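You operate a simulated robot arm through the tools that you are given. There is no shell and no other tool.

You are at the controls of a simulated robot arm. One attempt, no reset.

Task
Clamp the blue spool in the vise, then file its burr off.
Fine: use the coarse file and put it down on the black mat. Set down upright: what you pick out. What is to be rubbed or washed off counts as gone when no trace of it is left.

Only the result counts: the job must be done as asked and must still hold three seconds after the hand-in. Knocking over, shifting, dropping, spilling or breaking anything else fails it.

Robot
A 5-joint arm with a two-finger parallel gripper, fixed in place. Base frame: the origin is at the foot of the arm, x ahead of it, y to its left, z up; the work surface is at about z = 0.88. Units: m, degrees, N and s.
It reaches about 1.134 m from its shoulder. Its first joint turns from -149.0 to 149.0 degrees. Payload 1.57 kg.
The tool frame sits at the grasp point between the pads (the TCP): z along the fingers, y along the line on which they close. The tips reach 0.03 m beyond it. Largest opening 0.11 m; finger width 0.024, thickness 0.012; the body of the gripper, 0.048 by 0.112 m, starts 0.078 m behind the TCP.
Orientation is told as [roll, pitch, yaw] about the base's x, y, z axes, in that order, counted from this pose: with the fingers straight down and closing along the base's y, the tool's x points along the base's -x, its y along +y and its z along -z.

Tools
- The arm moves only by the tool jog_arm. Its argument "increments" is a list of rows, each an object of numbers (a shift or turn left out is 0, a gripper value left out holds the last): "tx", "ty", "tz": the shift along the tool's x, y, z in units of 40 mm (1.0 is 40 mm); "ax", "ay", "az": the turn, a rotation vector about the tool's x, y, z in units of 6 degrees (1.0 is 6 degrees); "grip": the closure, from 0 (fully open) to 1 (shut). In form: [{"tx": .., "ty": .., "tz": .., "ax": .., "ay": .., "az": .., "grip": ..}, ...]. A call has 1 to 20 rows; each row shifts and turns the commanded pose from where the row before left it, along the tool's axes as they then stand. A call with a number of a shift or a turn outside -1 to 1 is refused whole. Each row takes 0.2 s and may step no farther than 0.05 m and 8.6 degrees from the row before; otherwise, or with a gripper value out of range, the whole call is refused. A pose out of reach is approached as far as the arm can. The call stops where the force on the tool passes 50 N (or 10 N more than at its start, if that is more) or the arm is blocked; 0.2 s more then pass. Each finger travels about 0.153 m/s and halts on what it meets, pressing with about 43 N; the grip force reading is that of the motor and also rises with nothing between the fingers. The clock runs only during rows and for 0.2 s after the last one: add rows that do not move to give the fingers time. The reply holds the time, the measured pose of the TCP, the force on the tool along the base axes, the opening and the grip force, in the units named above and with some noise, with the torque about the TCP (base axes, N m) and any sound that the robot's microphone picked up.
- Cameras (640 x 400 px; columns grow to the right, rows downward): "scene" is fixed at [0.0487, -0.5157, 1.4721]; the picture's right is [0.37, -0.93, 0.00], its down [-0.40, -0.16, -0.90] and it looks along [0.84, 0.33, -0.43] (base axes); focal length 336 px, centre (320, 200). "wrist" rides on the gripper at [0.07, 0.016, -0.141] in the tool frame; the picture's right is [-0.23, 0.97, 0.00], its down [-0.86, -0.20, -0.48] and it looks along [-0.47, -0.11, 0.88] (tool axes); focal length 222 px, centre (320, 200). There is no depth. A picture from a camera that has moved, and an enlarged one, comes with that camera's place and axes in the base frame and with its lens. The place of the scene camera against the robot may be out by one fixed shift of up to 0.025 m in any direction.
- capture(camera): a new picture of that camera. It takes no simulated time.
- move_column(by): slides the trunk up (or, below 0, down) by that many m; the arm rides with it, the base frame stays. It gives what a move gives, with no picture.
- enlarge(camera, box): a new picture of the part [left, top, right, bottom] of that camera's present view, enlarged. It takes no simulated time.
- hand_in(): hands the job in; it is judged then, once.

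Nothing tells you positions but the pictures and the camera data. Unless the task says otherwise, let go and move clear before handing in.

The tools are called after "Emit:" as a command line: name --argument value ..., lists and objects as JSON in quotes. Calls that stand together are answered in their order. jog_arm: Moves the arm, as the interface text tells. Its arguments: {"type":"object","properties":{"increments":{"type":"array"}},"required":["increments"]} The other tools are called the same way: move_column (by) slides the trunk up or down; capture (camera) takes a picture; enlarge (camera, box) takes an enlarged picture of a part of a camera's view; hand_in () hands the job in.

At the start:

```text
time_s: 0.0
tcp_pos: [0.6692, -0.1189, 1.2162]
ee_rot: [0.0, 0.0, 0.0]
ft_force: [0.8, -0.2, -0.2]
moment: [0.01, 0.01, 0.0]
width: 0.11
grip_force: 0.1
trunk travel left (down, up): [-0.949, 0.021]
```

scene: 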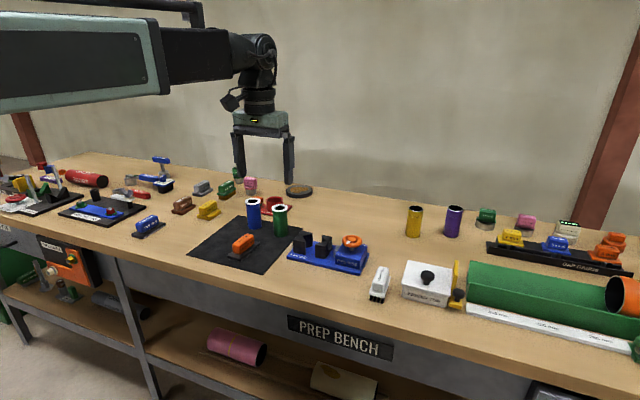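
wrist: 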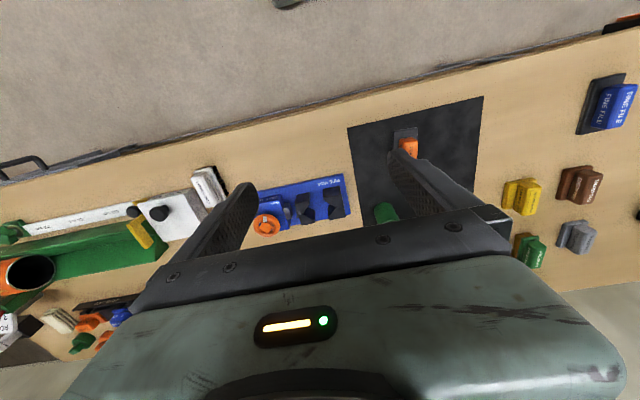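

I see a bench with a black mat carrying an orange-handled tool, a blue and a green spool near the mat's far edge, and a blue vise next to the mat. I'll look closer first.

Emit:
enlarge --camera "scene" --box '[180, 170, 400, 310]'

Emit:
enlarge --camera "scene" --box '[0, 140, 200, 265]'

Emit:
enlarge --camera "scene" --box '[360, 190, 640, 365]'

Emit:
enlarge --camera "scene" --box '[120, 150, 330, 280]'

```text
2.86 times, centred on (290, 240) of scene
camera zoom: at [0.0487, -0.5157, 1.4721], right [0.37, -0.93, 0.0], down [-0.4, -0.16, -0.9], along [0.84, 0.33, -0.43], focal length 962 px, centre (406, 86)
```

zoom: 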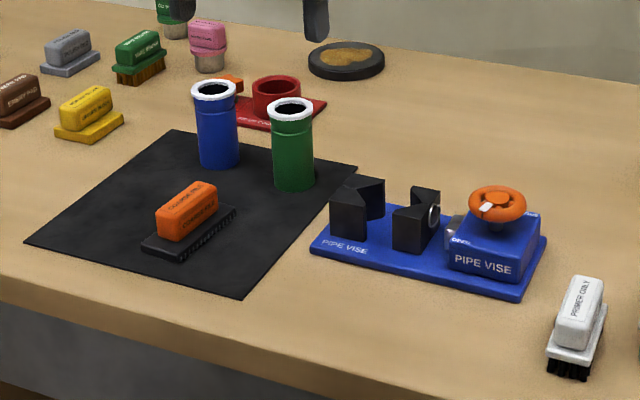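

```text
3.20 times, centred on (100, 202) of scene
camera zoom: at [0.0487, -0.5157, 1.4721], right [0.37, -0.93, 0.0], down [-0.4, -0.16, -0.9], along [0.84, 0.33, -0.43], focal length 1077 px, centre (1024, 192)
```

zoom: 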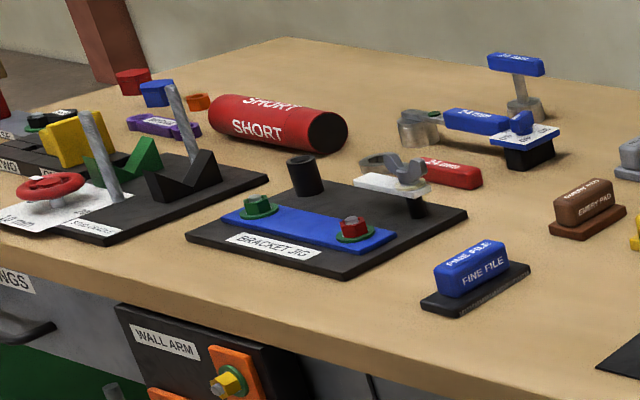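

```text
2.29 times, centred on (500, 278) of scene
camera zoom: at [0.0487, -0.5157, 1.4721], right [0.37, -0.93, 0.0], down [-0.4, -0.16, -0.9], along [0.84, 0.33, -0.43], focal length 769 px, centre (-91, 23)
```

zoom: 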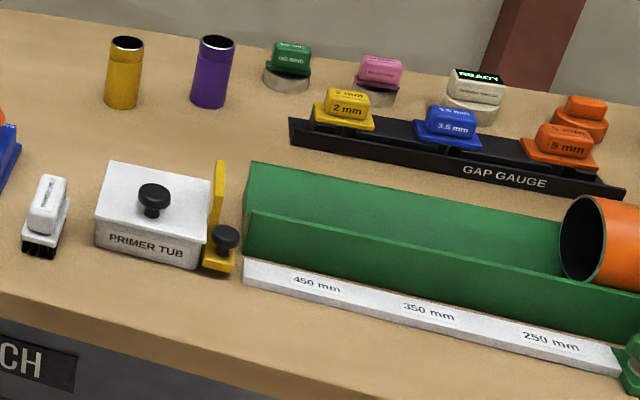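

```text
3.05 times, centred on (225, 215) of scene
camera zoom: at [0.0487, -0.5157, 1.4721], right [0.37, -0.93, 0.0], down [-0.4, -0.16, -0.9], along [0.84, 0.33, -0.43], focal length 1026 px, centre (610, 154)
```

zoom: 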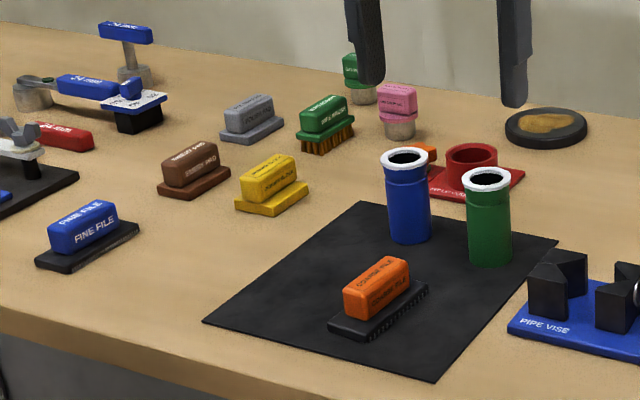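

The blue spool is at roughly (0.92, 0.07), with the vise around (0.8, -0.2) and the coarse file (orange) on the mat. I'll move the hand forward, staying high, for a clearer wrist view.

Emit:
jog_arm --increments '[{"tx": -1, "ty": 0.5}, {"tx": -1, "ty": 0.5}, {"tx": -1, "ty": 0.5}, {"tx": -1, "ty": 0.5}, {}]'

Emit:
capture --camera "wrist"

Emit:
capture --camera "scene"

```text
time_s: 1.2
tcp_pos: [0.8305, -0.0402, 1.2165]
ee_rot: [-0.1, 0.0, 0.0]
ft_force: [0.6, -0.1, 0.7]
moment: [0.0, 0.01, 0.02]
width: 0.1099
grip_force: 0.1
trunk travel left (down, up): [-0.949, 0.021]
```

```text
taken
camera wrist: at [0.7607, -0.0237, 1.3579], right [0.23, 0.97, 0.0], down [0.86, -0.2, 0.48], along [0.47, -0.11, -0.88], focal length 222 px, centre (320, 200)
```

wrist: 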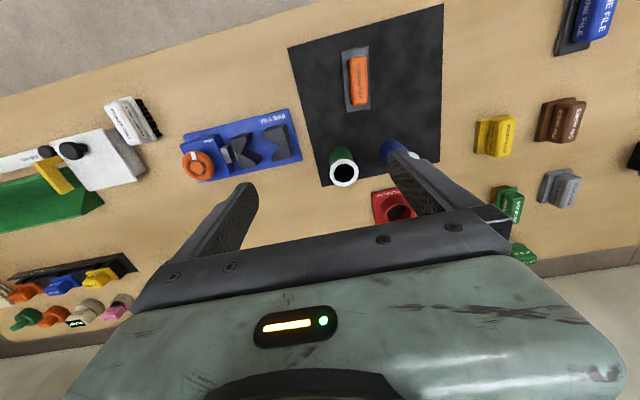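

```text
taken
```

scene: 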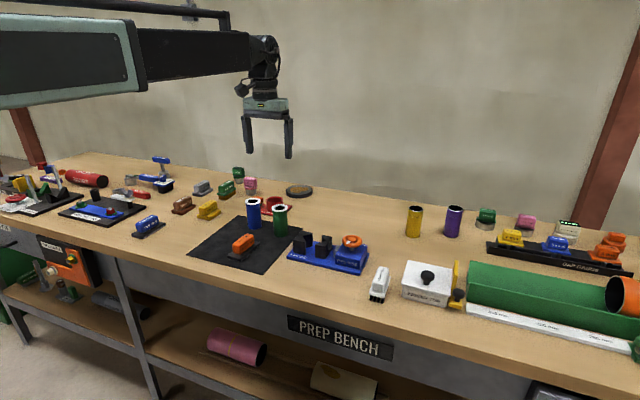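

I can see the vise and the file clearly now, with the blue spool partly behind a finger. I'll zoom in on the details.

Emit:
enlarge --camera "wrist" --box '[160, 90, 320, 190]'

Emit:
enlarge --camera "wrist" --box '[280, 20, 440, 230]'

Emit:
enlarge --camera "scene" --box '[230, 185, 310, 245]'

Emit:
enlarge --camera "scene" --box '[280, 220, 380, 280]'

```text
4.00 times, centred on (240, 140) of wrist
camera zoom: at [0.7607, -0.0237, 1.3579], right [0.23, 0.97, 0.0], down [0.86, -0.2, 0.48], along [0.47, -0.11, -0.88], focal length 888 px, centre (640, 440)
```

zoom: 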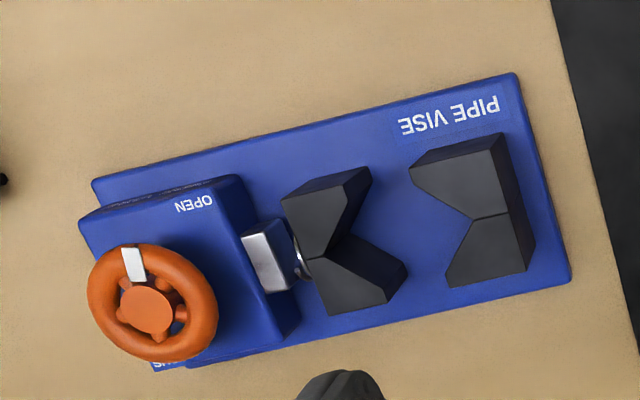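

```text
1.90 times, centred on (360, 125) of wrist
camera zoom: at [0.7607, -0.0237, 1.3579], right [0.23, 0.97, 0.0], down [0.86, -0.2, 0.48], along [0.47, -0.11, -0.88], focal length 423 px, centre (244, 343)
```

zoom: 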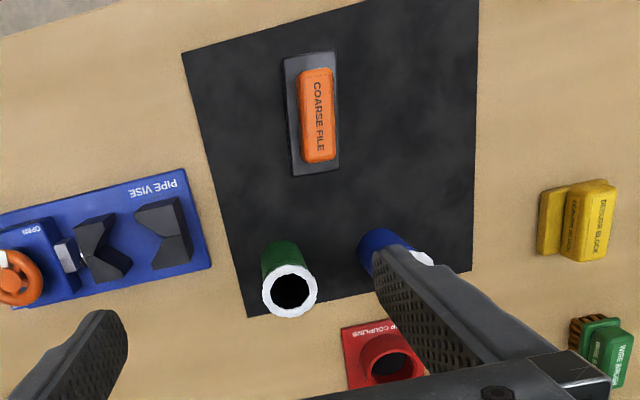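

```text
6.67 times, centred on (270, 215) of scene
camera zoom: at [0.0487, -0.5157, 1.4721], right [0.37, -0.93, 0.0], down [-0.4, -0.16, -0.9], along [0.84, 0.33, -0.43], focal length 2244 px, centre (653, 100)
```

zoom: 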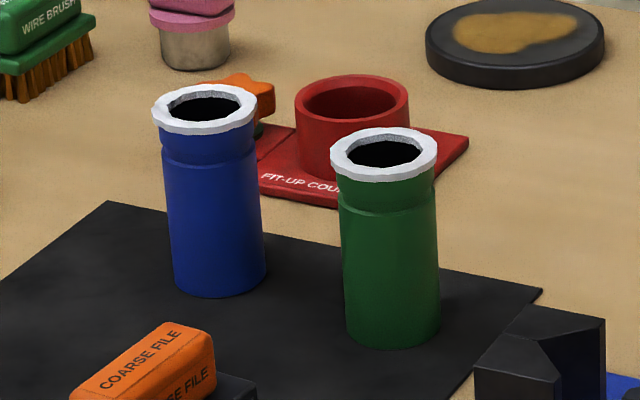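

```text
6.40 times, centred on (330, 250) of scene
camera zoom: at [0.0487, -0.5157, 1.4721], right [0.37, -0.93, 0.0], down [-0.4, -0.16, -0.9], along [0.84, 0.33, -0.43], focal length 2154 px, centre (256, -120)
```

zoom: 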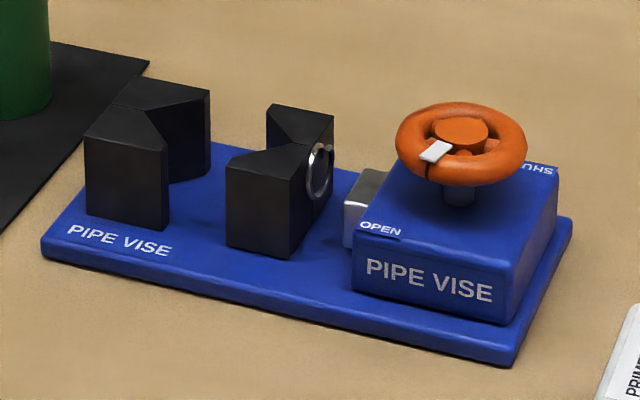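

The spool stands about 0.097 m tall, with its white burr ring on the top rim. The vise wheel's mark points at OPEN. I'll move over the blue spool to measure its position.

Emit:
jog_arm --increments '[{"tx": -0.58, "ty": 0.8}, {"tx": -0.58, "ty": 0.8}, {"tx": -0.58, "ty": 0.8}, {"tx": -0.58, "ty": 0.8}, {"tz": 0.5}, {"tz": 0.5}, {}]'

Emit:
capture --camera "wrist"

```text
time_s: 2.8
tcp_pos: [0.9239, 0.0896, 1.216]
ee_rot: [0.1, -0.1, 0.0]
ft_force: [0.0, -0.2, -0.1]
moment: [0.01, -0.02, 0.0]
width: 0.11
grip_force: 0.1
out of reach, approached as far as the arm can: row 5, 6
trunk travel left (down, up): [-0.949, 0.021]
```

```text
taken
camera wrist: at [0.855, 0.1055, 1.3577], right [0.23, 0.97, 0.0], down [0.86, -0.2, 0.48], along [0.47, -0.11, -0.88], focal length 222 px, centre (320, 200)
```

wrist: 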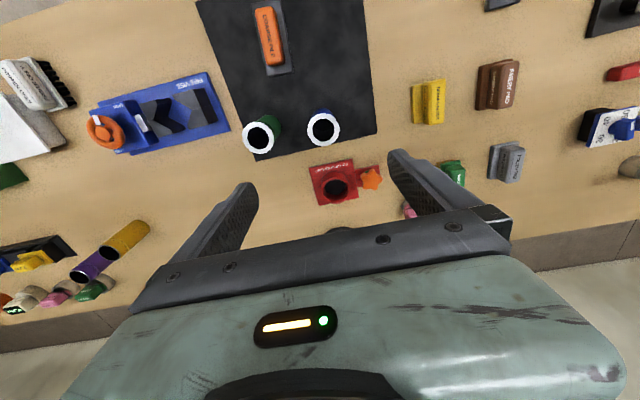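

The blue spool sits almost exactly under the gripper, but I can't go lower from here without lowering the trunk. I'll zoom in to refine the alignment, then lower the trunk.

Emit:
enlarge --camera "wrist" --box '[240, 90, 400, 190]'

Emit:
move_column --by -0.1

Emit:
capture --camera "wrist"

Emit:
capture --camera "scene"

```text
4.00 times, centred on (320, 140) of wrist
camera zoom: at [0.855, 0.1055, 1.3577], right [0.23, 0.97, 0.0], down [0.86, -0.2, 0.48], along [0.47, -0.11, -0.88], focal length 888 px, centre (320, 440)
```

zoom: 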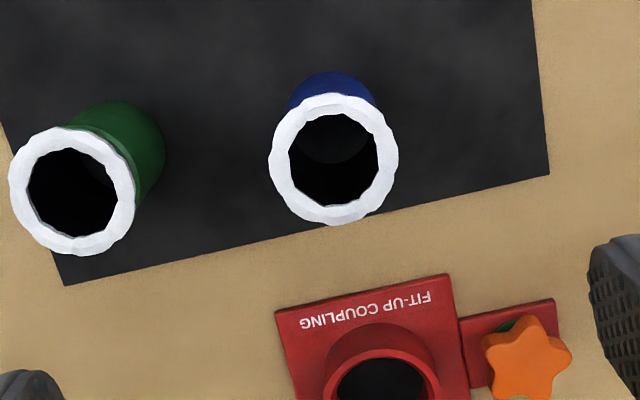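

```text
time_s: 4.1
tcp_pos: [0.9244, 0.0899, 1.1162]
ee_rot: [0.0, 0.0, 0.1]
ft_force: [-0.8, 0.2, -1.0]
moment: [0.03, 0.01, -0.01]
width: 0.1098
grip_force: 0.1
trunk travel left (down, up): [-0.849, 0.121]
```

```text
taken
camera wrist: at [0.8549, 0.1053, 1.2578], right [0.23, 0.97, 0.0], down [0.86, -0.2, 0.48], along [0.47, -0.11, -0.88], focal length 222 px, centre (320, 200)
```

wrist: 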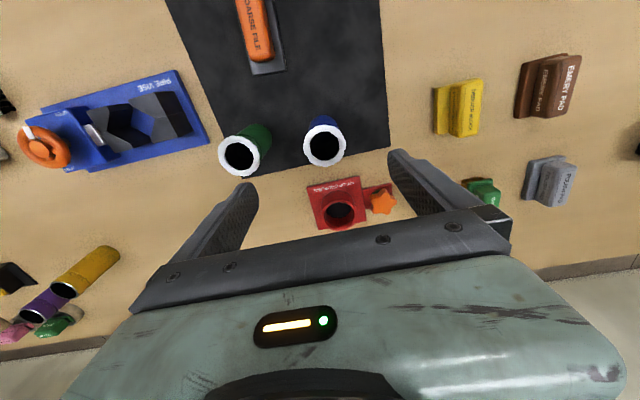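

```text
taken
```

scene: 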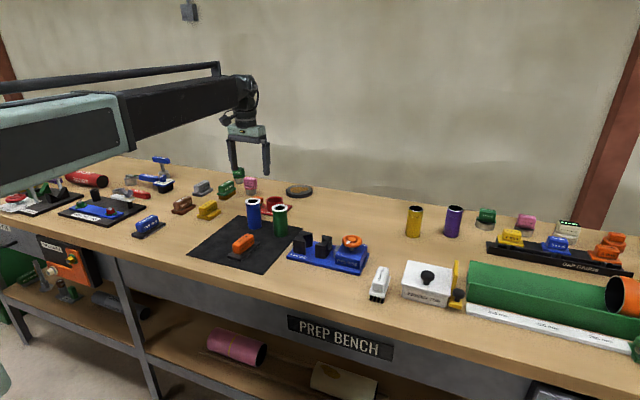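

The trunk is lower and the arm is clear of everything. I'll zoom in to find the blue spool's centre and its height.

Emit:
enlarge --camera "wrist" --box '[240, 90, 400, 190]'

Emit:
enlarge --camera "wrist" --box '[10, 60, 220, 190]'

```text
4.00 times, centred on (320, 140) of wrist
camera zoom: at [0.8549, 0.1053, 1.2578], right [0.23, 0.97, 0.0], down [0.86, -0.2, 0.48], along [0.47, -0.11, -0.88], focal length 888 px, centre (320, 440)
```

zoom: 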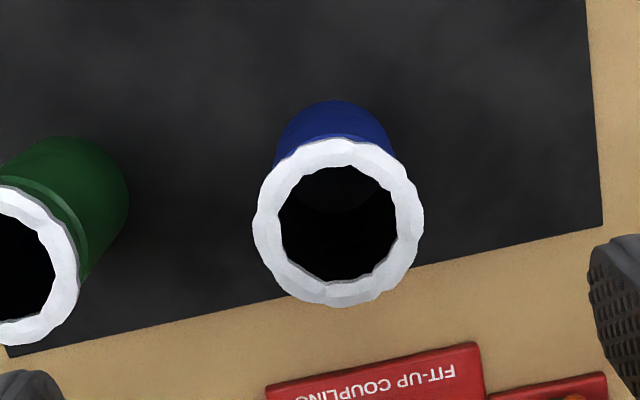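

```text
3.05 times, centred on (115, 125) of wrist
camera zoom: at [0.8549, 0.1053, 1.2578], right [0.23, 0.97, 0.0], down [0.86, -0.2, 0.48], along [0.47, -0.11, -0.88], focal length 677 px, centre (945, 429)
```

zoom: 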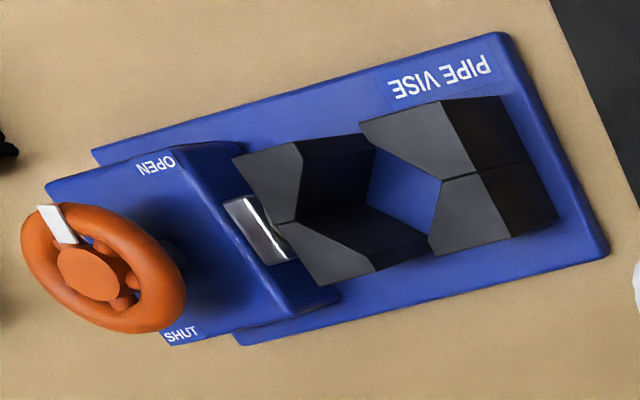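

The blue spool's centre is at about (0.929, 0.094) with its top at 0.976. The vise's V-centre is near (0.850, -0.165), and its jaw tops are at about 0.935–0.941. I'll do the fine alignment and test whether the arm can go down here.

Emit:
jog_arm --increments '[{"tx": -0.12, "ty": 0.1}, {}, {"tz": 0.5}, {}]'

```text
time_s: 5.1
tcp_pos: [0.9292, 0.0922, 1.1169]
ee_rot: [-0.1, 0.1, 0.0]
ft_force: [0.9, -0.1, 0.5]
moment: [0.0, -0.01, 0.0]
width: 0.11
grip_force: 0.1
out of reach, approached as far as the arm can: row 3
trunk travel left (down, up): [-0.849, 0.121]
```

The arm can shift sideways here but can't go down, so the trunk will do the vertical travel. I'll narrow the fingers a little and lower to just above the spool.

Emit:
jog_arm --increments '[{"grip": 0.25}, {}, {}]'

Emit:
move_column --by -0.08

Emit:
capture --camera "wrist"

Emit:
capture --camera "scene"

```text
time_s: 5.9
tcp_pos: [0.9305, 0.0933, 1.1164]
ee_rot: [0.0, 0.0, 0.0]
ft_force: [0.6, -0.1, 0.1]
moment: [-0.03, -0.02, 0.01]
width: 0.0822
grip_force: 0.0
trunk travel left (down, up): [-0.849, 0.121]
```

```text
time_s: 7.1
tcp_pos: [0.9292, 0.0937, 1.0361]
ee_rot: [0.0, -0.1, 0.1]
ft_force: [0.2, 0.1, -0.3]
moment: [0.02, 0.0, 0.0]
width: 0.0825
grip_force: 0.1
trunk travel left (down, up): [-0.769, 0.201]
```

```text
taken
camera wrist: at [0.8596, 0.1093, 1.1777], right [0.23, 0.97, 0.0], down [0.86, -0.2, 0.48], along [0.47, -0.11, -0.88], focal length 222 px, centre (320, 200)
```

wrist: 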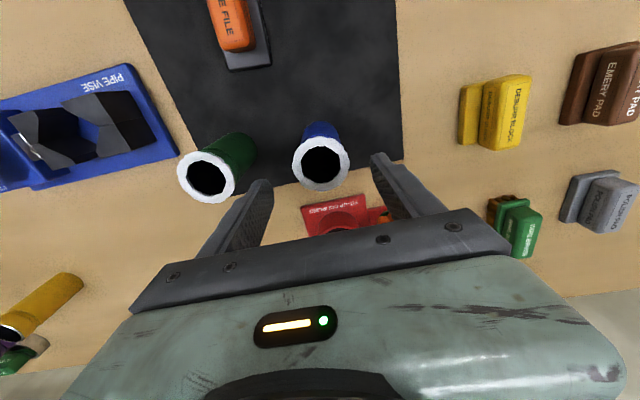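

```text
taken
```

scene: 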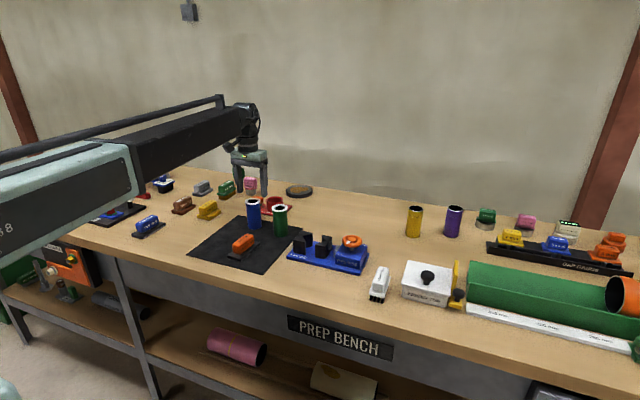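

The alignment looks good: the rim is at the predicted TCP axis. I'll do one zoom check before descending over the spool.

Emit:
enlarge --camera "wrist" --box '[260, 115, 380, 215]'

Emit:
enlarge --camera "scene" --box '[200, 130, 320, 250]'

```text
4.00 times, centred on (320, 165) of wrist
camera zoom: at [0.8596, 0.1093, 1.1777], right [0.23, 0.97, 0.0], down [0.86, -0.2, 0.48], along [0.47, -0.11, -0.88], focal length 888 px, centre (320, 340)
```

zoom: 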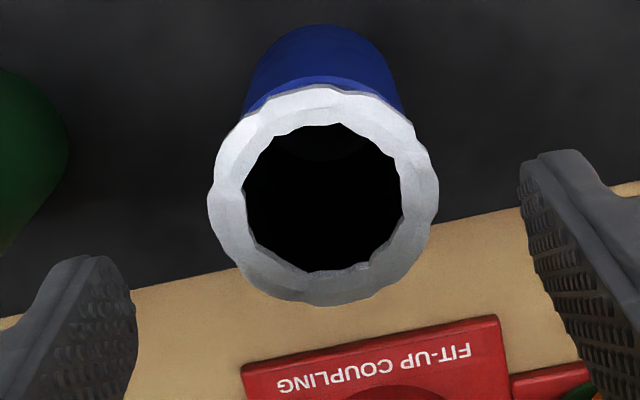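

```text
3.33 times, centred on (260, 190) of scene
camera zoom: at [0.0487, -0.5157, 1.4721], right [0.37, -0.93, 0.0], down [-0.4, -0.16, -0.9], along [0.84, 0.33, -0.43], focal length 1122 px, centre (520, 233)
```

zoom: 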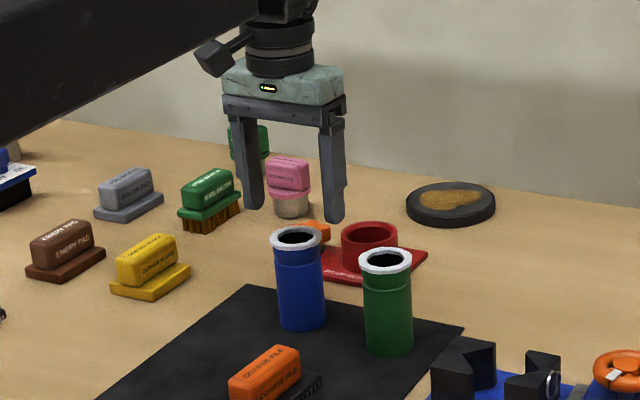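

The spool is centred between the fingers. I'll lower so the fingers straddle its upper part, then grip.

Emit:
move_column --by -0.073

Emit:
capture --camera "scene"

Emit:
capture --camera "wrist"

```text
time_s: 8.2
tcp_pos: [0.9287, 0.0921, 0.9639]
ee_rot: [0.0, 0.0, 0.0]
ft_force: [-0.2, -0.2, 0.3]
moment: [-0.01, -0.02, 0.02]
width: 0.0824
grip_force: 0.0
trunk travel left (down, up): [-0.696, 0.274]
```

```text
taken
```

scene: 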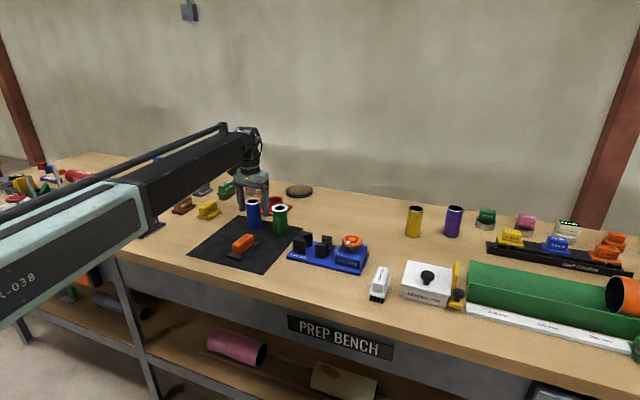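

```text
taken
camera wrist: at [0.8596, 0.1093, 1.1047], right [0.23, 0.97, 0.0], down [0.86, -0.2, 0.48], along [0.47, -0.11, -0.88], focal length 222 px, centre (320, 200)
```

wrist: 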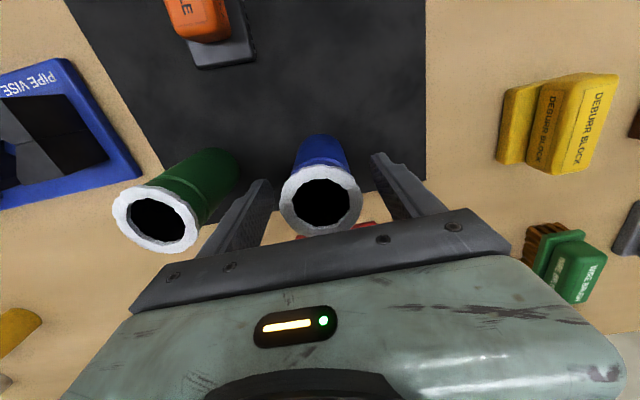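

The fingers straddle the spool with no contact. Closing now.

Emit:
jog_arm --increments '[{"grip": 0.45}, {"grip": 1.0}, {}, {}, {}]'

Emit:
enlarge --camera "scene" --box '[200, 160, 320, 260]'

```text
time_s: 9.4
tcp_pos: [0.9294, 0.093, 0.9626]
ee_rot: [0.1, 0.1, 0.0]
ft_force: [-0.1, 0.9, 0.8]
moment: [0.02, 0.0, -0.03]
width: 0.0532
grip_force: 43.0
trunk travel left (down, up): [-0.696, 0.274]
```

```text
4.00 times, centred on (260, 210) of scene
camera zoom: at [0.0487, -0.5157, 1.4721], right [0.37, -0.93, 0.0], down [-0.4, -0.16, -0.9], along [0.84, 0.33, -0.43], focal length 1346 px, centre (560, 160)
```

zoom: 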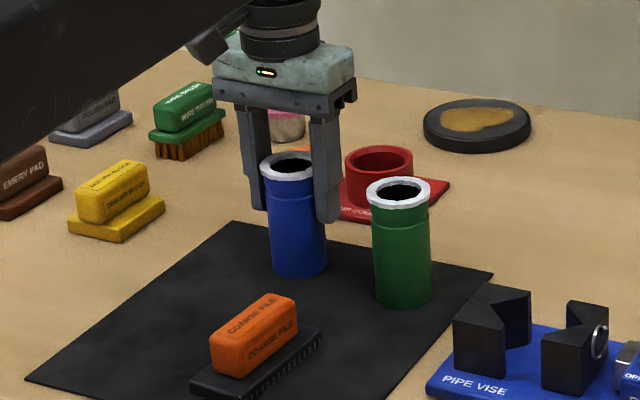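

The spool is gripped at a width of 0.053 m. I'll lift it with the trunk, high enough to clear the green spool.

Emit:
move_column --by 0.13

Emit:
capture --camera "scene"

Emit:
capture --camera "wrist"

```text
time_s: 11.0
tcp_pos: [0.9297, 0.0939, 1.0917]
ee_rot: [0.0, 0.0, 0.1]
ft_force: [-0.1, -0.3, -2.6]
moment: [-0.02, -0.02, 0.02]
width: 0.053
grip_force: 43.3
trunk travel left (down, up): [-0.826, 0.144]
```

```text
taken
```

scene: 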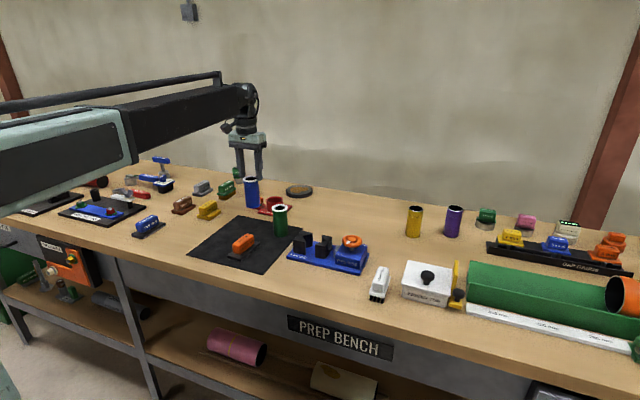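

```text
taken
camera wrist: at [0.8601, 0.1094, 1.2343], right [0.23, 0.97, 0.0], down [0.86, -0.2, 0.48], along [0.47, -0.11, -0.88], focal length 222 px, centre (320, 200)
```

wrist: 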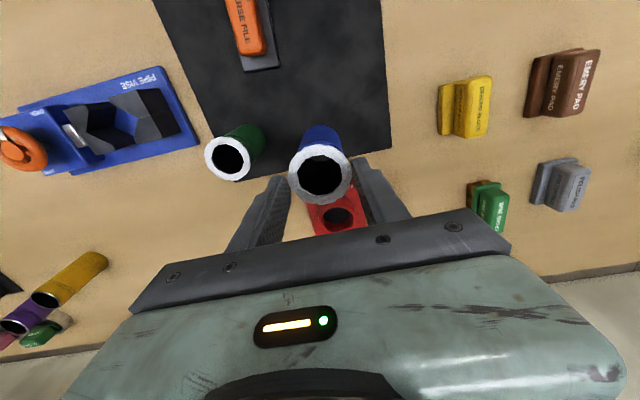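

The spool is lifted cleanly. I'll carry it over to the vise.

Emit:
jog_arm --increments '[{"tx": 0.28, "ty": -0.9}, {"tx": 0.28, "ty": -0.9}, {"tx": 0.28, "ty": -0.9}, {"tx": 0.28, "ty": -0.9}, {"tx": 0.28, "ty": -0.9}, {"tx": 0.28, "ty": -0.9}, {"tx": 0.28, "ty": -0.9}, {}, {}]'

Emit:
capture --camera "wrist"

Emit:
enlarge --camera "scene" --box '[240, 130, 400, 290]'

```text
time_s: 13.0
tcp_pos: [0.8497, -0.1587, 1.0928]
ee_rot: [0.0, 0.0, 0.0]
ft_force: [0.3, -0.1, -3.3]
moment: [-0.02, 0.01, 0.0]
width: 0.053
grip_force: 43.0
trunk travel left (down, up): [-0.826, 0.144]
```

```text
taken
camera wrist: at [0.7805, -0.1415, 1.2345], right [0.23, 0.97, 0.0], down [0.86, -0.2, 0.48], along [0.47, -0.11, -0.88], focal length 222 px, centre (320, 200)
```

wrist: 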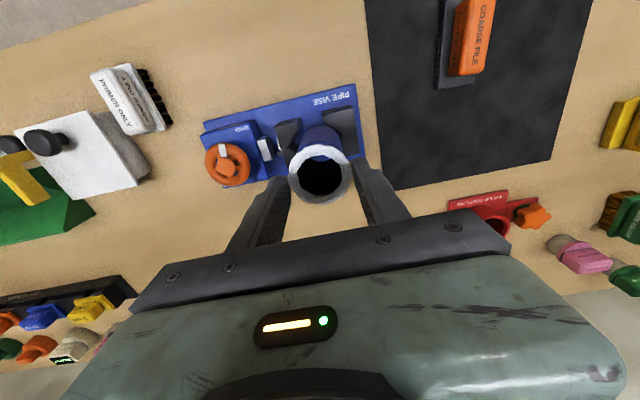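

```text
2.50 times, centred on (320, 210) of scene
camera zoom: at [0.0487, -0.5157, 1.4721], right [0.37, -0.93, 0.0], down [-0.4, -0.16, -0.9], along [0.84, 0.33, -0.43], focal length 841 px, centre (320, 175)
```

zoom: 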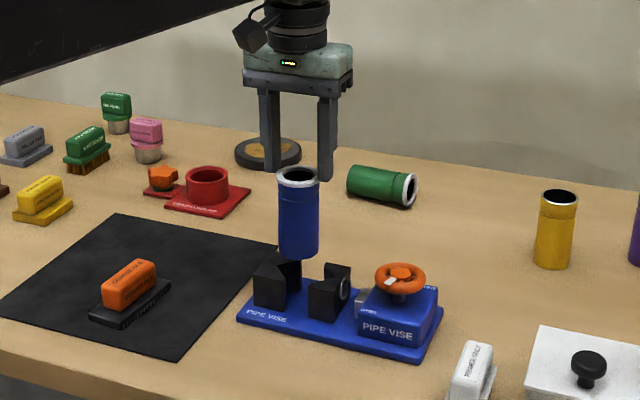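

The green spool was knocked over while I carried the blue one across. It now lies behind the vise. I'll place the blue spool first, then try to put the green one back. Checking alignment over the vise and where the green spool ended up.

Emit:
enlarge --camera "wrist" --box '[200, 80, 380, 210]'

Emit:
enlarge --camera "scene" --box '[280, 170, 400, 280]'

```text
3.08 times, centred on (290, 145) of wrist
camera zoom: at [0.7805, -0.1415, 1.2345], right [0.23, 0.97, 0.0], down [0.86, -0.2, 0.48], along [0.47, -0.11, -0.88], focal length 684 px, centre (412, 369)
```

zoom: 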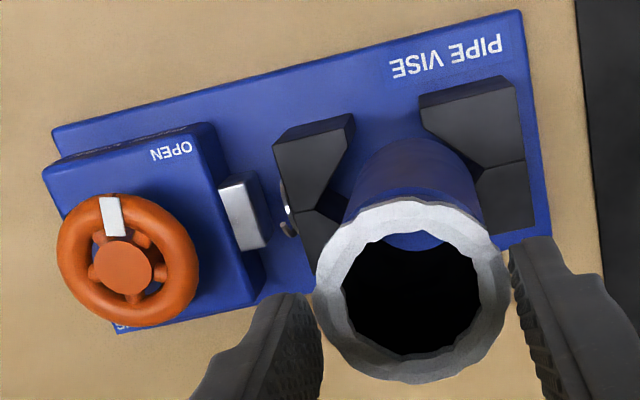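

```text
3.64 times, centred on (340, 225) of scene
camera zoom: at [0.0487, -0.5157, 1.4721], right [0.37, -0.93, 0.0], down [-0.4, -0.16, -0.9], along [0.84, 0.33, -0.43], focal length 1224 px, centre (247, 109)
```

zoom: 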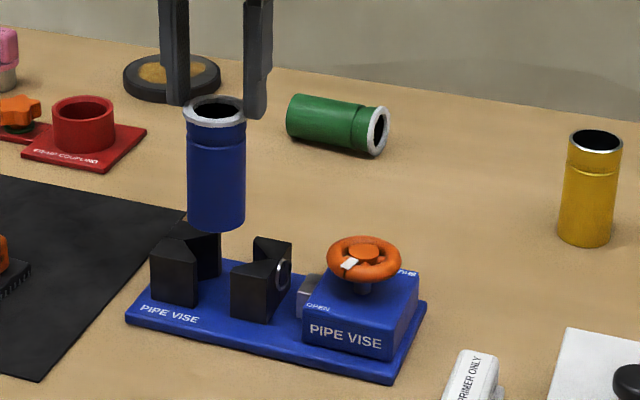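

The blue spool has slipped down to the fingertips, which explains how its base hit the green one. I need to seat it straight away, so I'll shift a few mm to the V-centre and lower it onto the vise plate.

Emit:
jog_arm --increments '[{"ty": -0.14}]'

Emit:
move_column --by -0.08

Emit:
capture --camera "wrist"

Emit:
enlarge --camera "scene" --box '[270, 170, 390, 280]'

```text
time_s: 13.4
tcp_pos: [0.8505, -0.1626, 1.0948]
ee_rot: [0.0, 0.0, -0.1]
ft_force: [-0.3, -0.6, -3.0]
moment: [-0.02, 0.0, 0.04]
width: 0.0529
grip_force: 42.7
trunk travel left (down, up): [-0.826, 0.144]
```

```text
time_s: 14.6
tcp_pos: [0.8461, -0.1623, 1.0153]
ee_rot: [0.0, -0.1, -0.1]
ft_force: [6.1, 2.0, 27.9]
moment: [0.16, -0.05, 0.01]
width: 0.0532
grip_force: 42.3
trunk travel left (down, up): [-0.746, 0.224]
```

```text
taken
camera wrist: at [0.7788, -0.1463, 1.1566], right [0.23, 0.97, 0.0], down [0.85, -0.2, 0.48], along [0.47, -0.11, -0.88], focal length 222 px, centre (320, 200)
```

wrist: 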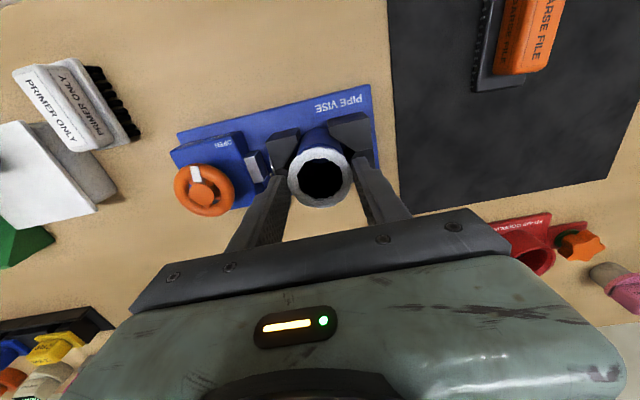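

```text
3.64 times, centred on (330, 225) of scene
camera zoom: at [0.0487, -0.5157, 1.4721], right [0.37, -0.93, 0.0], down [-0.4, -0.16, -0.9], along [0.84, 0.33, -0.43], focal length 1224 px, centre (284, 109)
```

zoom: 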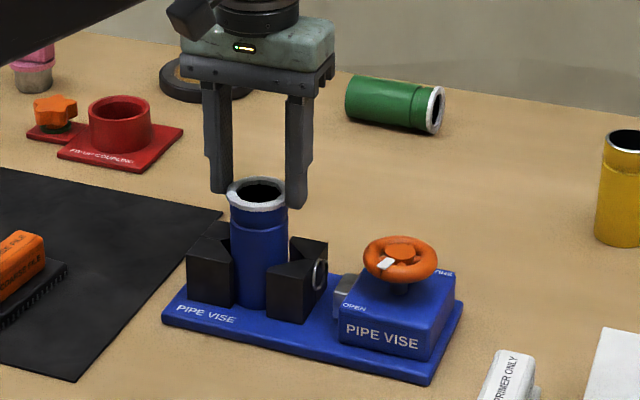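

The spool is seated between the jaws, pressing lightly on the plate. I'll relieve the pressure by about a millimetre before opening.

Emit:
move_column --by 0.0015

```text
time_s: 15.1
tcp_pos: [0.8504, -0.1629, 1.0156]
ee_rot: [0.0, 0.0, 0.1]
ft_force: [-0.9, 4.3, 8.7]
moment: [0.37, 0.36, -0.11]
width: 0.0533
grip_force: 42.6
trunk travel left (down, up): [-0.748, 0.222]
```

Force is now low, so I'll open the fingers slowly and check.

Emit:
jog_arm --increments '[{"grip": 0.48}, {"grip": 0.44}, {"grip": 0.38}, {"grip": 0.25}, {}, {}]'

Emit:
capture --camera "wrist"

Emit:
enlarge --camera "scene" --box '[270, 170, 390, 280]'

```text
time_s: 16.5
tcp_pos: [0.8502, -0.163, 1.0151]
ee_rot: [0.0, 0.0, 0.1]
ft_force: [-0.3, -0.8, -0.1]
moment: [0.01, 0.0, -0.01]
width: 0.0827
grip_force: 0.1
trunk travel left (down, up): [-0.748, 0.222]
```

```text
taken
camera wrist: at [0.7806, -0.1471, 1.1562], right [0.23, 0.97, 0.0], down [0.86, -0.2, 0.48], along [0.47, -0.11, -0.88], focal length 222 px, centre (320, 200)
```

wrist: 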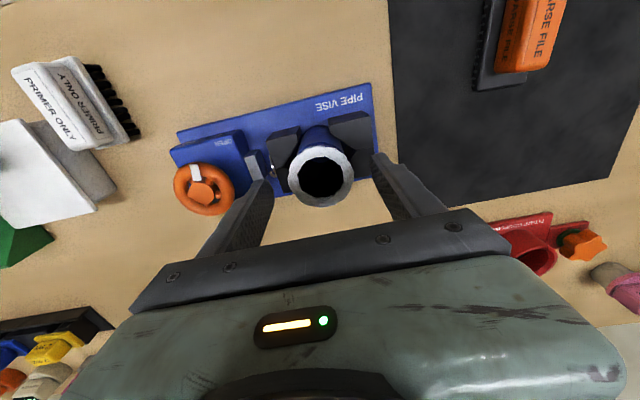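

```text
3.64 times, centred on (330, 225) of scene
camera zoom: at [0.0487, -0.5157, 1.4721], right [0.37, -0.93, 0.0], down [-0.4, -0.16, -0.9], along [0.84, 0.33, -0.43], focal length 1224 px, centre (284, 109)
```

zoom: 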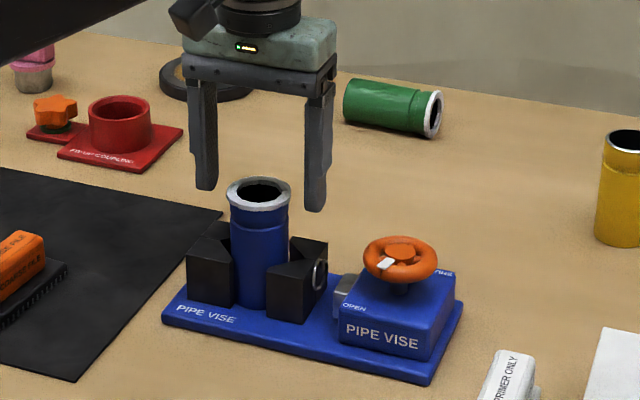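

The blue spool stands upright between the jaws and is released. Next is the vise wheel: I'll rise clear, then move over it for a better look.

Emit:
move_column --by 0.08

Emit:
jog_arm --increments '[{"ty": -0.8, "grip": 0}, {"ty": -0.8}, {"ty": -0.8}, {"ty": -0.7}, {}, {}]'

Emit:
capture --camera "wrist"

Emit:
capture --camera "scene"

```text
time_s: 17.6
tcp_pos: [0.8501, -0.1629, 1.0942]
ee_rot: [0.0, 0.0, 0.0]
ft_force: [0.2, -0.6, -0.3]
moment: [0.0, 0.05, 0.01]
width: 0.0825
grip_force: 0.0
trunk travel left (down, up): [-0.828, 0.142]
```

```text
time_s: 19.0
tcp_pos: [0.8488, -0.2878, 1.0938]
ee_rot: [0.0, 0.0, 0.0]
ft_force: [1.0, -1.1, 0.2]
moment: [0.0, -0.03, 0.0]
width: 0.1101
grip_force: 0.0
trunk travel left (down, up): [-0.828, 0.142]
```

```text
taken
camera wrist: at [0.7796, -0.2716, 1.2362], right [0.23, 0.97, 0.0], down [0.86, -0.2, 0.48], along [0.47, -0.11, -0.88], focal length 222 px, centre (320, 200)
```

wrist: 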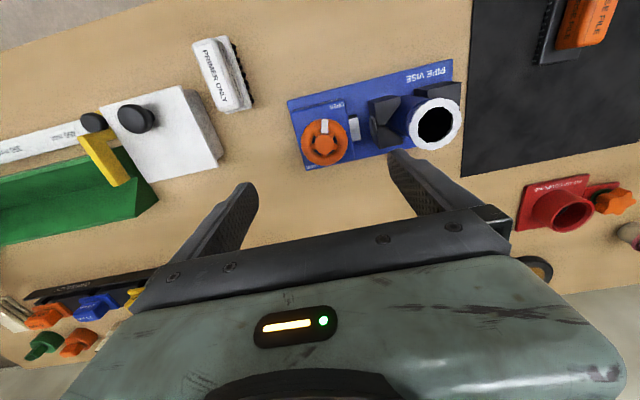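

```text
taken
```

scene: 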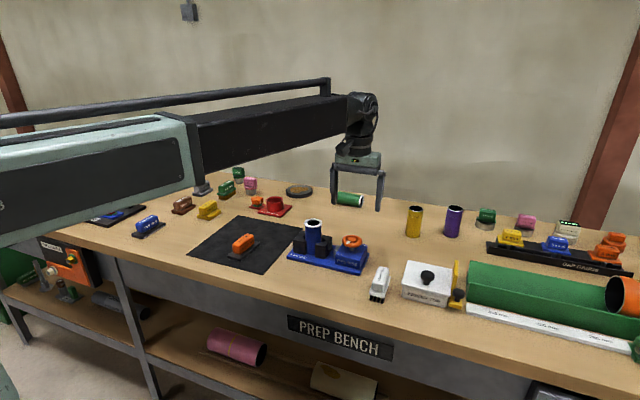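

Emit:
enlarge --camera "wrist" --box '[280, 80, 480, 180]'

Emit:
enlarge --camera "scene" --box '[280, 210, 380, 280]'

Emit:
move_column --by -0.06

Emit:
enlarge --camera "wrist" --box '[260, 80, 460, 180]'

```text
3.20 times, centred on (380, 130) of wrist
camera zoom: at [0.7796, -0.2716, 1.2362], right [0.23, 0.97, 0.0], down [0.86, -0.2, 0.48], along [0.47, -0.11, -0.88], focal length 711 px, centre (128, 424)
```

zoom: 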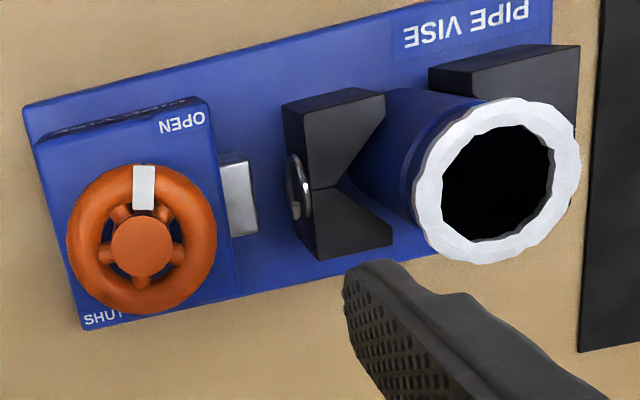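

```text
5.71 times, centred on (330, 245) of scene
camera zoom: at [0.0487, -0.5157, 1.4721], right [0.37, -0.93, 0.0], down [-0.4, -0.16, -0.9], along [0.84, 0.33, -0.43], focal length 1923 px, centre (263, -57)
```

zoom: 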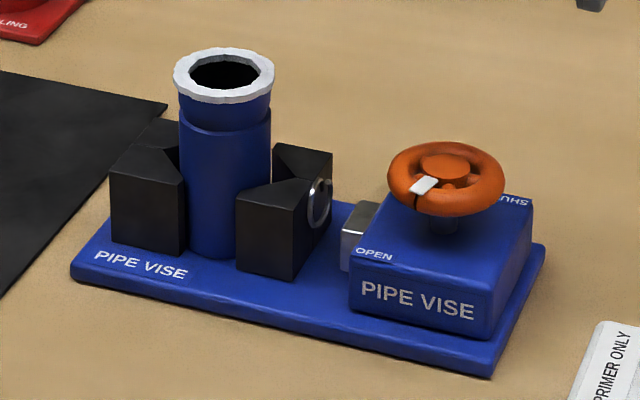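

```text
time_s: 20.0
tcp_pos: [0.8485, -0.2883, 1.0354]
ee_rot: [0.0, 0.0, 0.0]
ft_force: [1.1, 0.0, -0.8]
moment: [0.01, 0.04, 0.02]
width: 0.1102
grip_force: 0.1
trunk travel left (down, up): [-0.768, 0.202]
```

```text
3.20 times, centred on (360, 130) of wrist
camera zoom: at [0.7795, -0.2715, 1.1762], right [0.23, 0.97, 0.0], down [0.86, -0.2, 0.48], along [0.47, -0.11, -0.88], focal length 711 px, centre (192, 424)
```

zoom: 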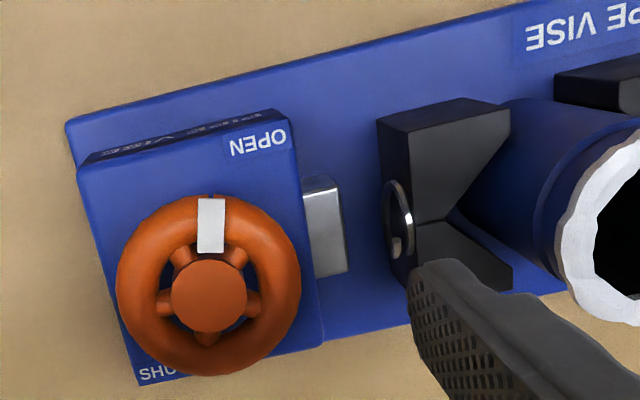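

The wheel's centre is at about (0.8516, -0.2826) with the ring at z≈0.946, outer diameter 0.062 m, and the mark at OPEN. I'll pre-close the fingers to clear the moving jaw, centre over the wheel and descend around it.

Emit:
jog_arm --increments '[{"tx": -0.075, "ty": 0.14, "grip": 0.31}, {}, {}]'

Emit:
move_column --by -0.045

Emit:
enlarge --camera "wrist" --box '[220, 80, 420, 205]'

Emit:
enlarge --camera "scene" --box '[280, 180, 400, 280]'

```text
time_s: 20.8
tcp_pos: [0.8523, -0.2824, 1.0353]
ee_rot: [0.0, 0.1, -0.1]
ft_force: [0.4, -0.8, -0.5]
moment: [-0.05, 0.01, 0.02]
width: 0.0759
grip_force: 0.0
trunk travel left (down, up): [-0.768, 0.202]
```

```text
time_s: 21.7
tcp_pos: [0.8525, -0.2824, 0.989]
ee_rot: [0.0, 0.0, 0.0]
ft_force: [0.8, -0.3, 0.3]
moment: [-0.01, 0.01, -0.03]
width: 0.076
grip_force: 0.1
trunk travel left (down, up): [-0.723, 0.247]
```

```text
3.20 times, centred on (320, 142) of wrist
camera zoom: at [0.7824, -0.2664, 1.1312], right [0.23, 0.97, 0.0], down [0.86, -0.2, 0.48], along [0.47, -0.11, -0.88], focal length 711 px, centre (320, 384)
```

zoom: 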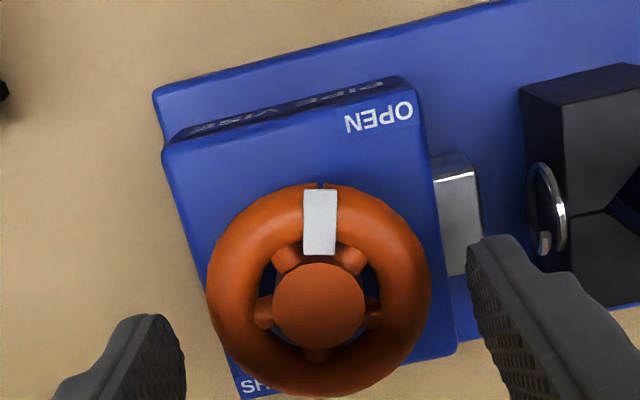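

```text
4.00 times, centred on (340, 230) of scene
camera zoom: at [0.0487, -0.5157, 1.4721], right [0.37, -0.93, 0.0], down [-0.4, -0.16, -0.9], along [0.84, 0.33, -0.43], focal length 1346 px, centre (240, 80)
```

zoom: 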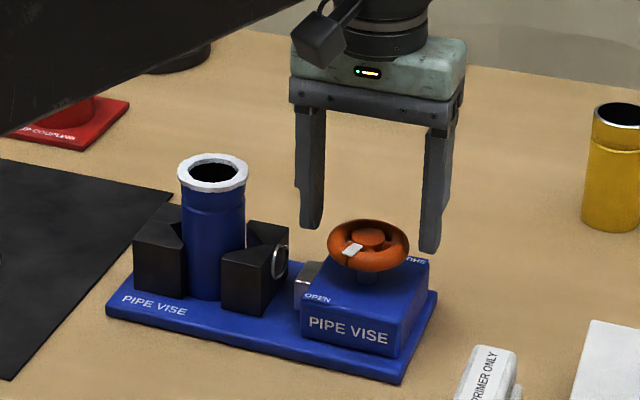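

The wheel is well centred. I'll lower the fingertips beside the ring and close on it.

Emit:
move_column --by -0.034

Emit:
jog_arm --increments '[{"grip": 1.0}, {}, {}]'

Emit:
enlarge --camera "scene" --box '[280, 180, 400, 280]'

Emit:
enlarge --camera "wrist" --box '[220, 100, 420, 225]'

```text
time_s: 22.5
tcp_pos: [0.8509, -0.2813, 0.9554]
ee_rot: [0.0, 0.0, 0.0]
ft_force: [0.3, 0.0, -0.7]
moment: [-0.02, -0.01, -0.01]
width: 0.076
grip_force: 0.1
trunk travel left (down, up): [-0.689, 0.281]
```

```text
time_s: 23.3
tcp_pos: [0.8523, -0.2823, 0.9556]
ee_rot: [0.1, 0.0, -0.1]
ft_force: [-1.0, 0.5, -0.4]
moment: [0.23, 0.05, -0.02]
width: 0.0746
grip_force: 45.1
trunk travel left (down, up): [-0.689, 0.281]
```

```text
4.00 times, centred on (340, 230) of scene
camera zoom: at [0.0487, -0.5157, 1.4721], right [0.37, -0.93, 0.0], down [-0.4, -0.16, -0.9], along [0.84, 0.33, -0.43], focal length 1346 px, centre (240, 80)
```

zoom: 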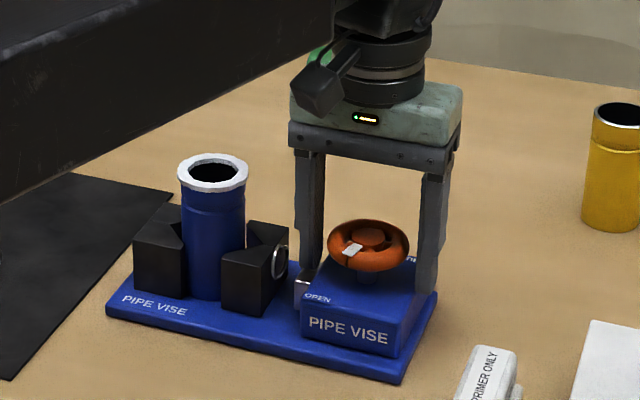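

```text
3.20 times, centred on (320, 162) of wrist
camera zoom: at [0.7825, -0.2663, 1.0972], right [0.23, 0.97, 0.0], down [0.86, -0.2, 0.48], along [0.47, -0.11, -0.88], focal length 711 px, centre (320, 320)
```

zoom: 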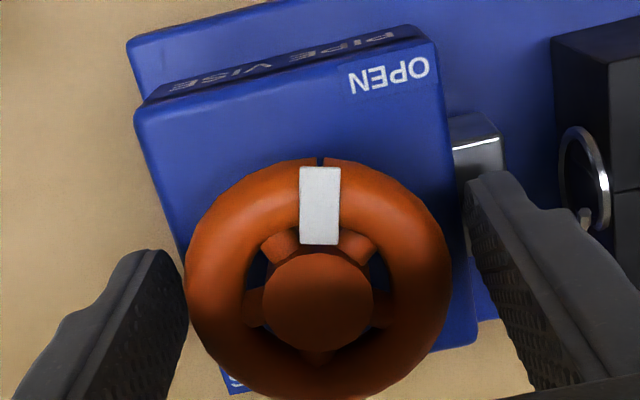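

The fingers closed at 0.0746 m, so they've gripped the housing sides rather than the wheel; I went slightly too low. I'll open, rise 16 mm and try again.

Emit:
jog_arm --increments '[{"grip": 0.29}, {}, {}]'

Emit:
move_column --by 0.016

Emit:
jog_arm --increments '[{"grip": 0.5}, {"grip": 1.0}, {}, {}]'

Emit:
enlarge --camera "scene" --box '[280, 180, 400, 280]'

Emit:
enlarge --camera "wrist" --box '[220, 100, 420, 225]'

```text
time_s: 24.1
tcp_pos: [0.8521, -0.2835, 0.9555]
ee_rot: [0.0, 0.0, 0.0]
ft_force: [0.4, -0.8, -0.9]
moment: [0.02, -0.01, 0.02]
width: 0.0782
grip_force: 0.1
trunk travel left (down, up): [-0.689, 0.281]
```

```text
time_s: 24.7
tcp_pos: [0.8513, -0.2833, 0.971]
ee_rot: [-0.1, 0.0, 0.0]
ft_force: [-0.8, 0.4, -0.7]
moment: [-0.01, 0.03, -0.04]
width: 0.0781
grip_force: 0.1
trunk travel left (down, up): [-0.705, 0.265]
```

```text
time_s: 25.7
tcp_pos: [0.8526, -0.282, 0.9715]
ee_rot: [0.0, 0.1, -0.1]
ft_force: [-0.1, 0.4, -0.5]
moment: [0.06, -0.15, 0.04]
width: 0.0579
grip_force: 45.1
trunk travel left (down, up): [-0.705, 0.265]
```

```text
4.00 times, centred on (340, 230) of scene
camera zoom: at [0.0487, -0.5157, 1.4721], right [0.37, -0.93, 0.0], down [-0.4, -0.16, -0.9], along [0.84, 0.33, -0.43], focal length 1346 px, centre (240, 80)
```

zoom: 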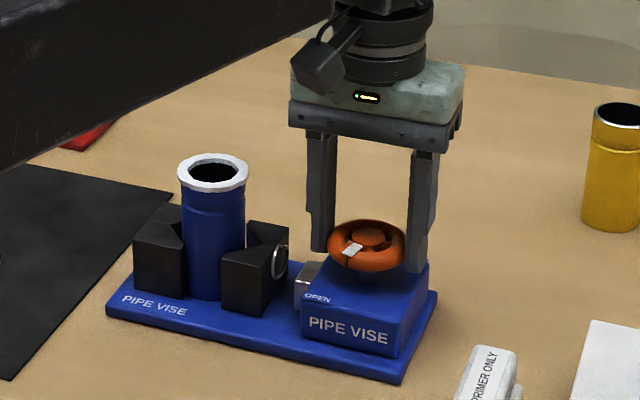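

```text
3.20 times, centred on (320, 162) of wrist
camera zoom: at [0.7825, -0.2663, 1.1132], right [0.23, 0.97, 0.0], down [0.86, -0.2, 0.48], along [0.47, -0.11, -0.88], focal length 711 px, centre (320, 320)
```

zoom: 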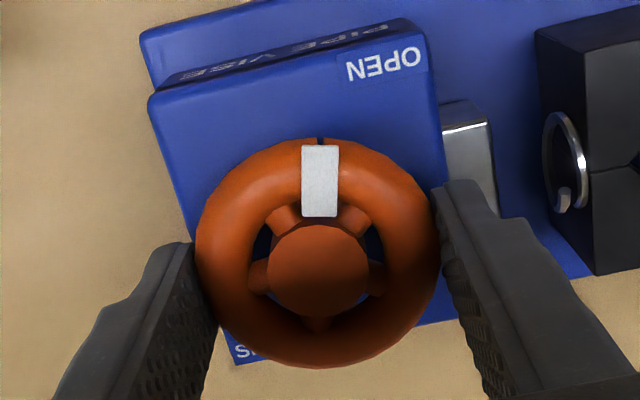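

The ring is gripped at 0.058 m. I'll turn it clockwise by about 18° and watch which way the jaw moves.

Emit:
jog_arm --increments '[{"az": 1}, {"az": 1}, {"az": 1}, {}]'

Emit:
enlarge --camera "scene" --box '[280, 180, 400, 280]'

Emit:
enlarge --camera "wrist" --box '[220, 100, 420, 225]'

```text
time_s: 26.7
tcp_pos: [0.8515, -0.2834, 0.9718]
ee_rot: [0.0, 0.0, -18.1]
ft_force: [-0.7, -0.1, -0.8]
moment: [0.04, 0.06, -0.06]
width: 0.058
grip_force: 45.0
trunk travel left (down, up): [-0.705, 0.265]
```

```text
4.00 times, centred on (340, 230) of scene
camera zoom: at [0.0487, -0.5157, 1.4721], right [0.37, -0.93, 0.0], down [-0.4, -0.16, -0.9], along [0.84, 0.33, -0.43], focal length 1346 px, centre (240, 80)
```

zoom: 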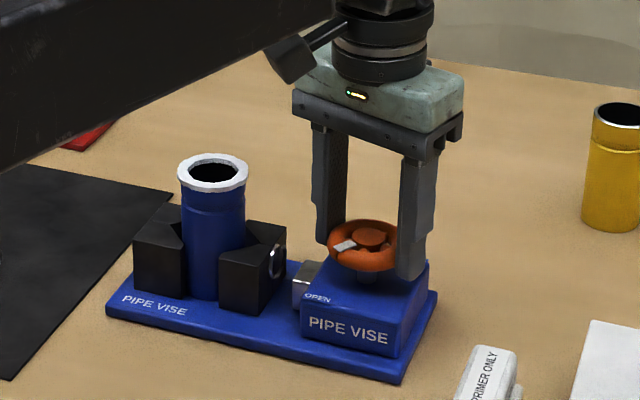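

```text
3.20 times, centred on (320, 162) of wrist
camera zoom: at [0.7909, -0.246, 1.1132], right [0.52, 0.85, 0.0], down [0.75, -0.46, 0.48], along [0.41, -0.25, -0.88], focal length 711 px, centre (320, 320)
```

zoom: 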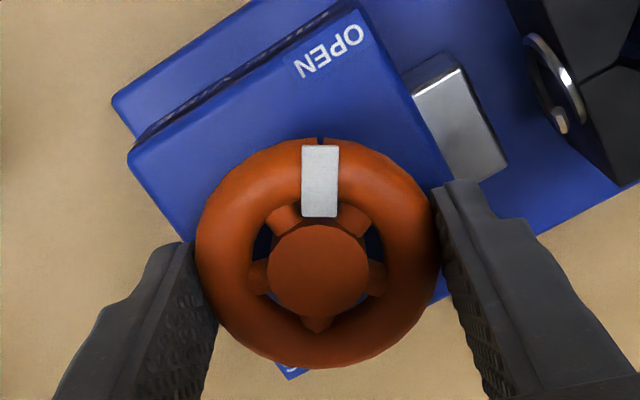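

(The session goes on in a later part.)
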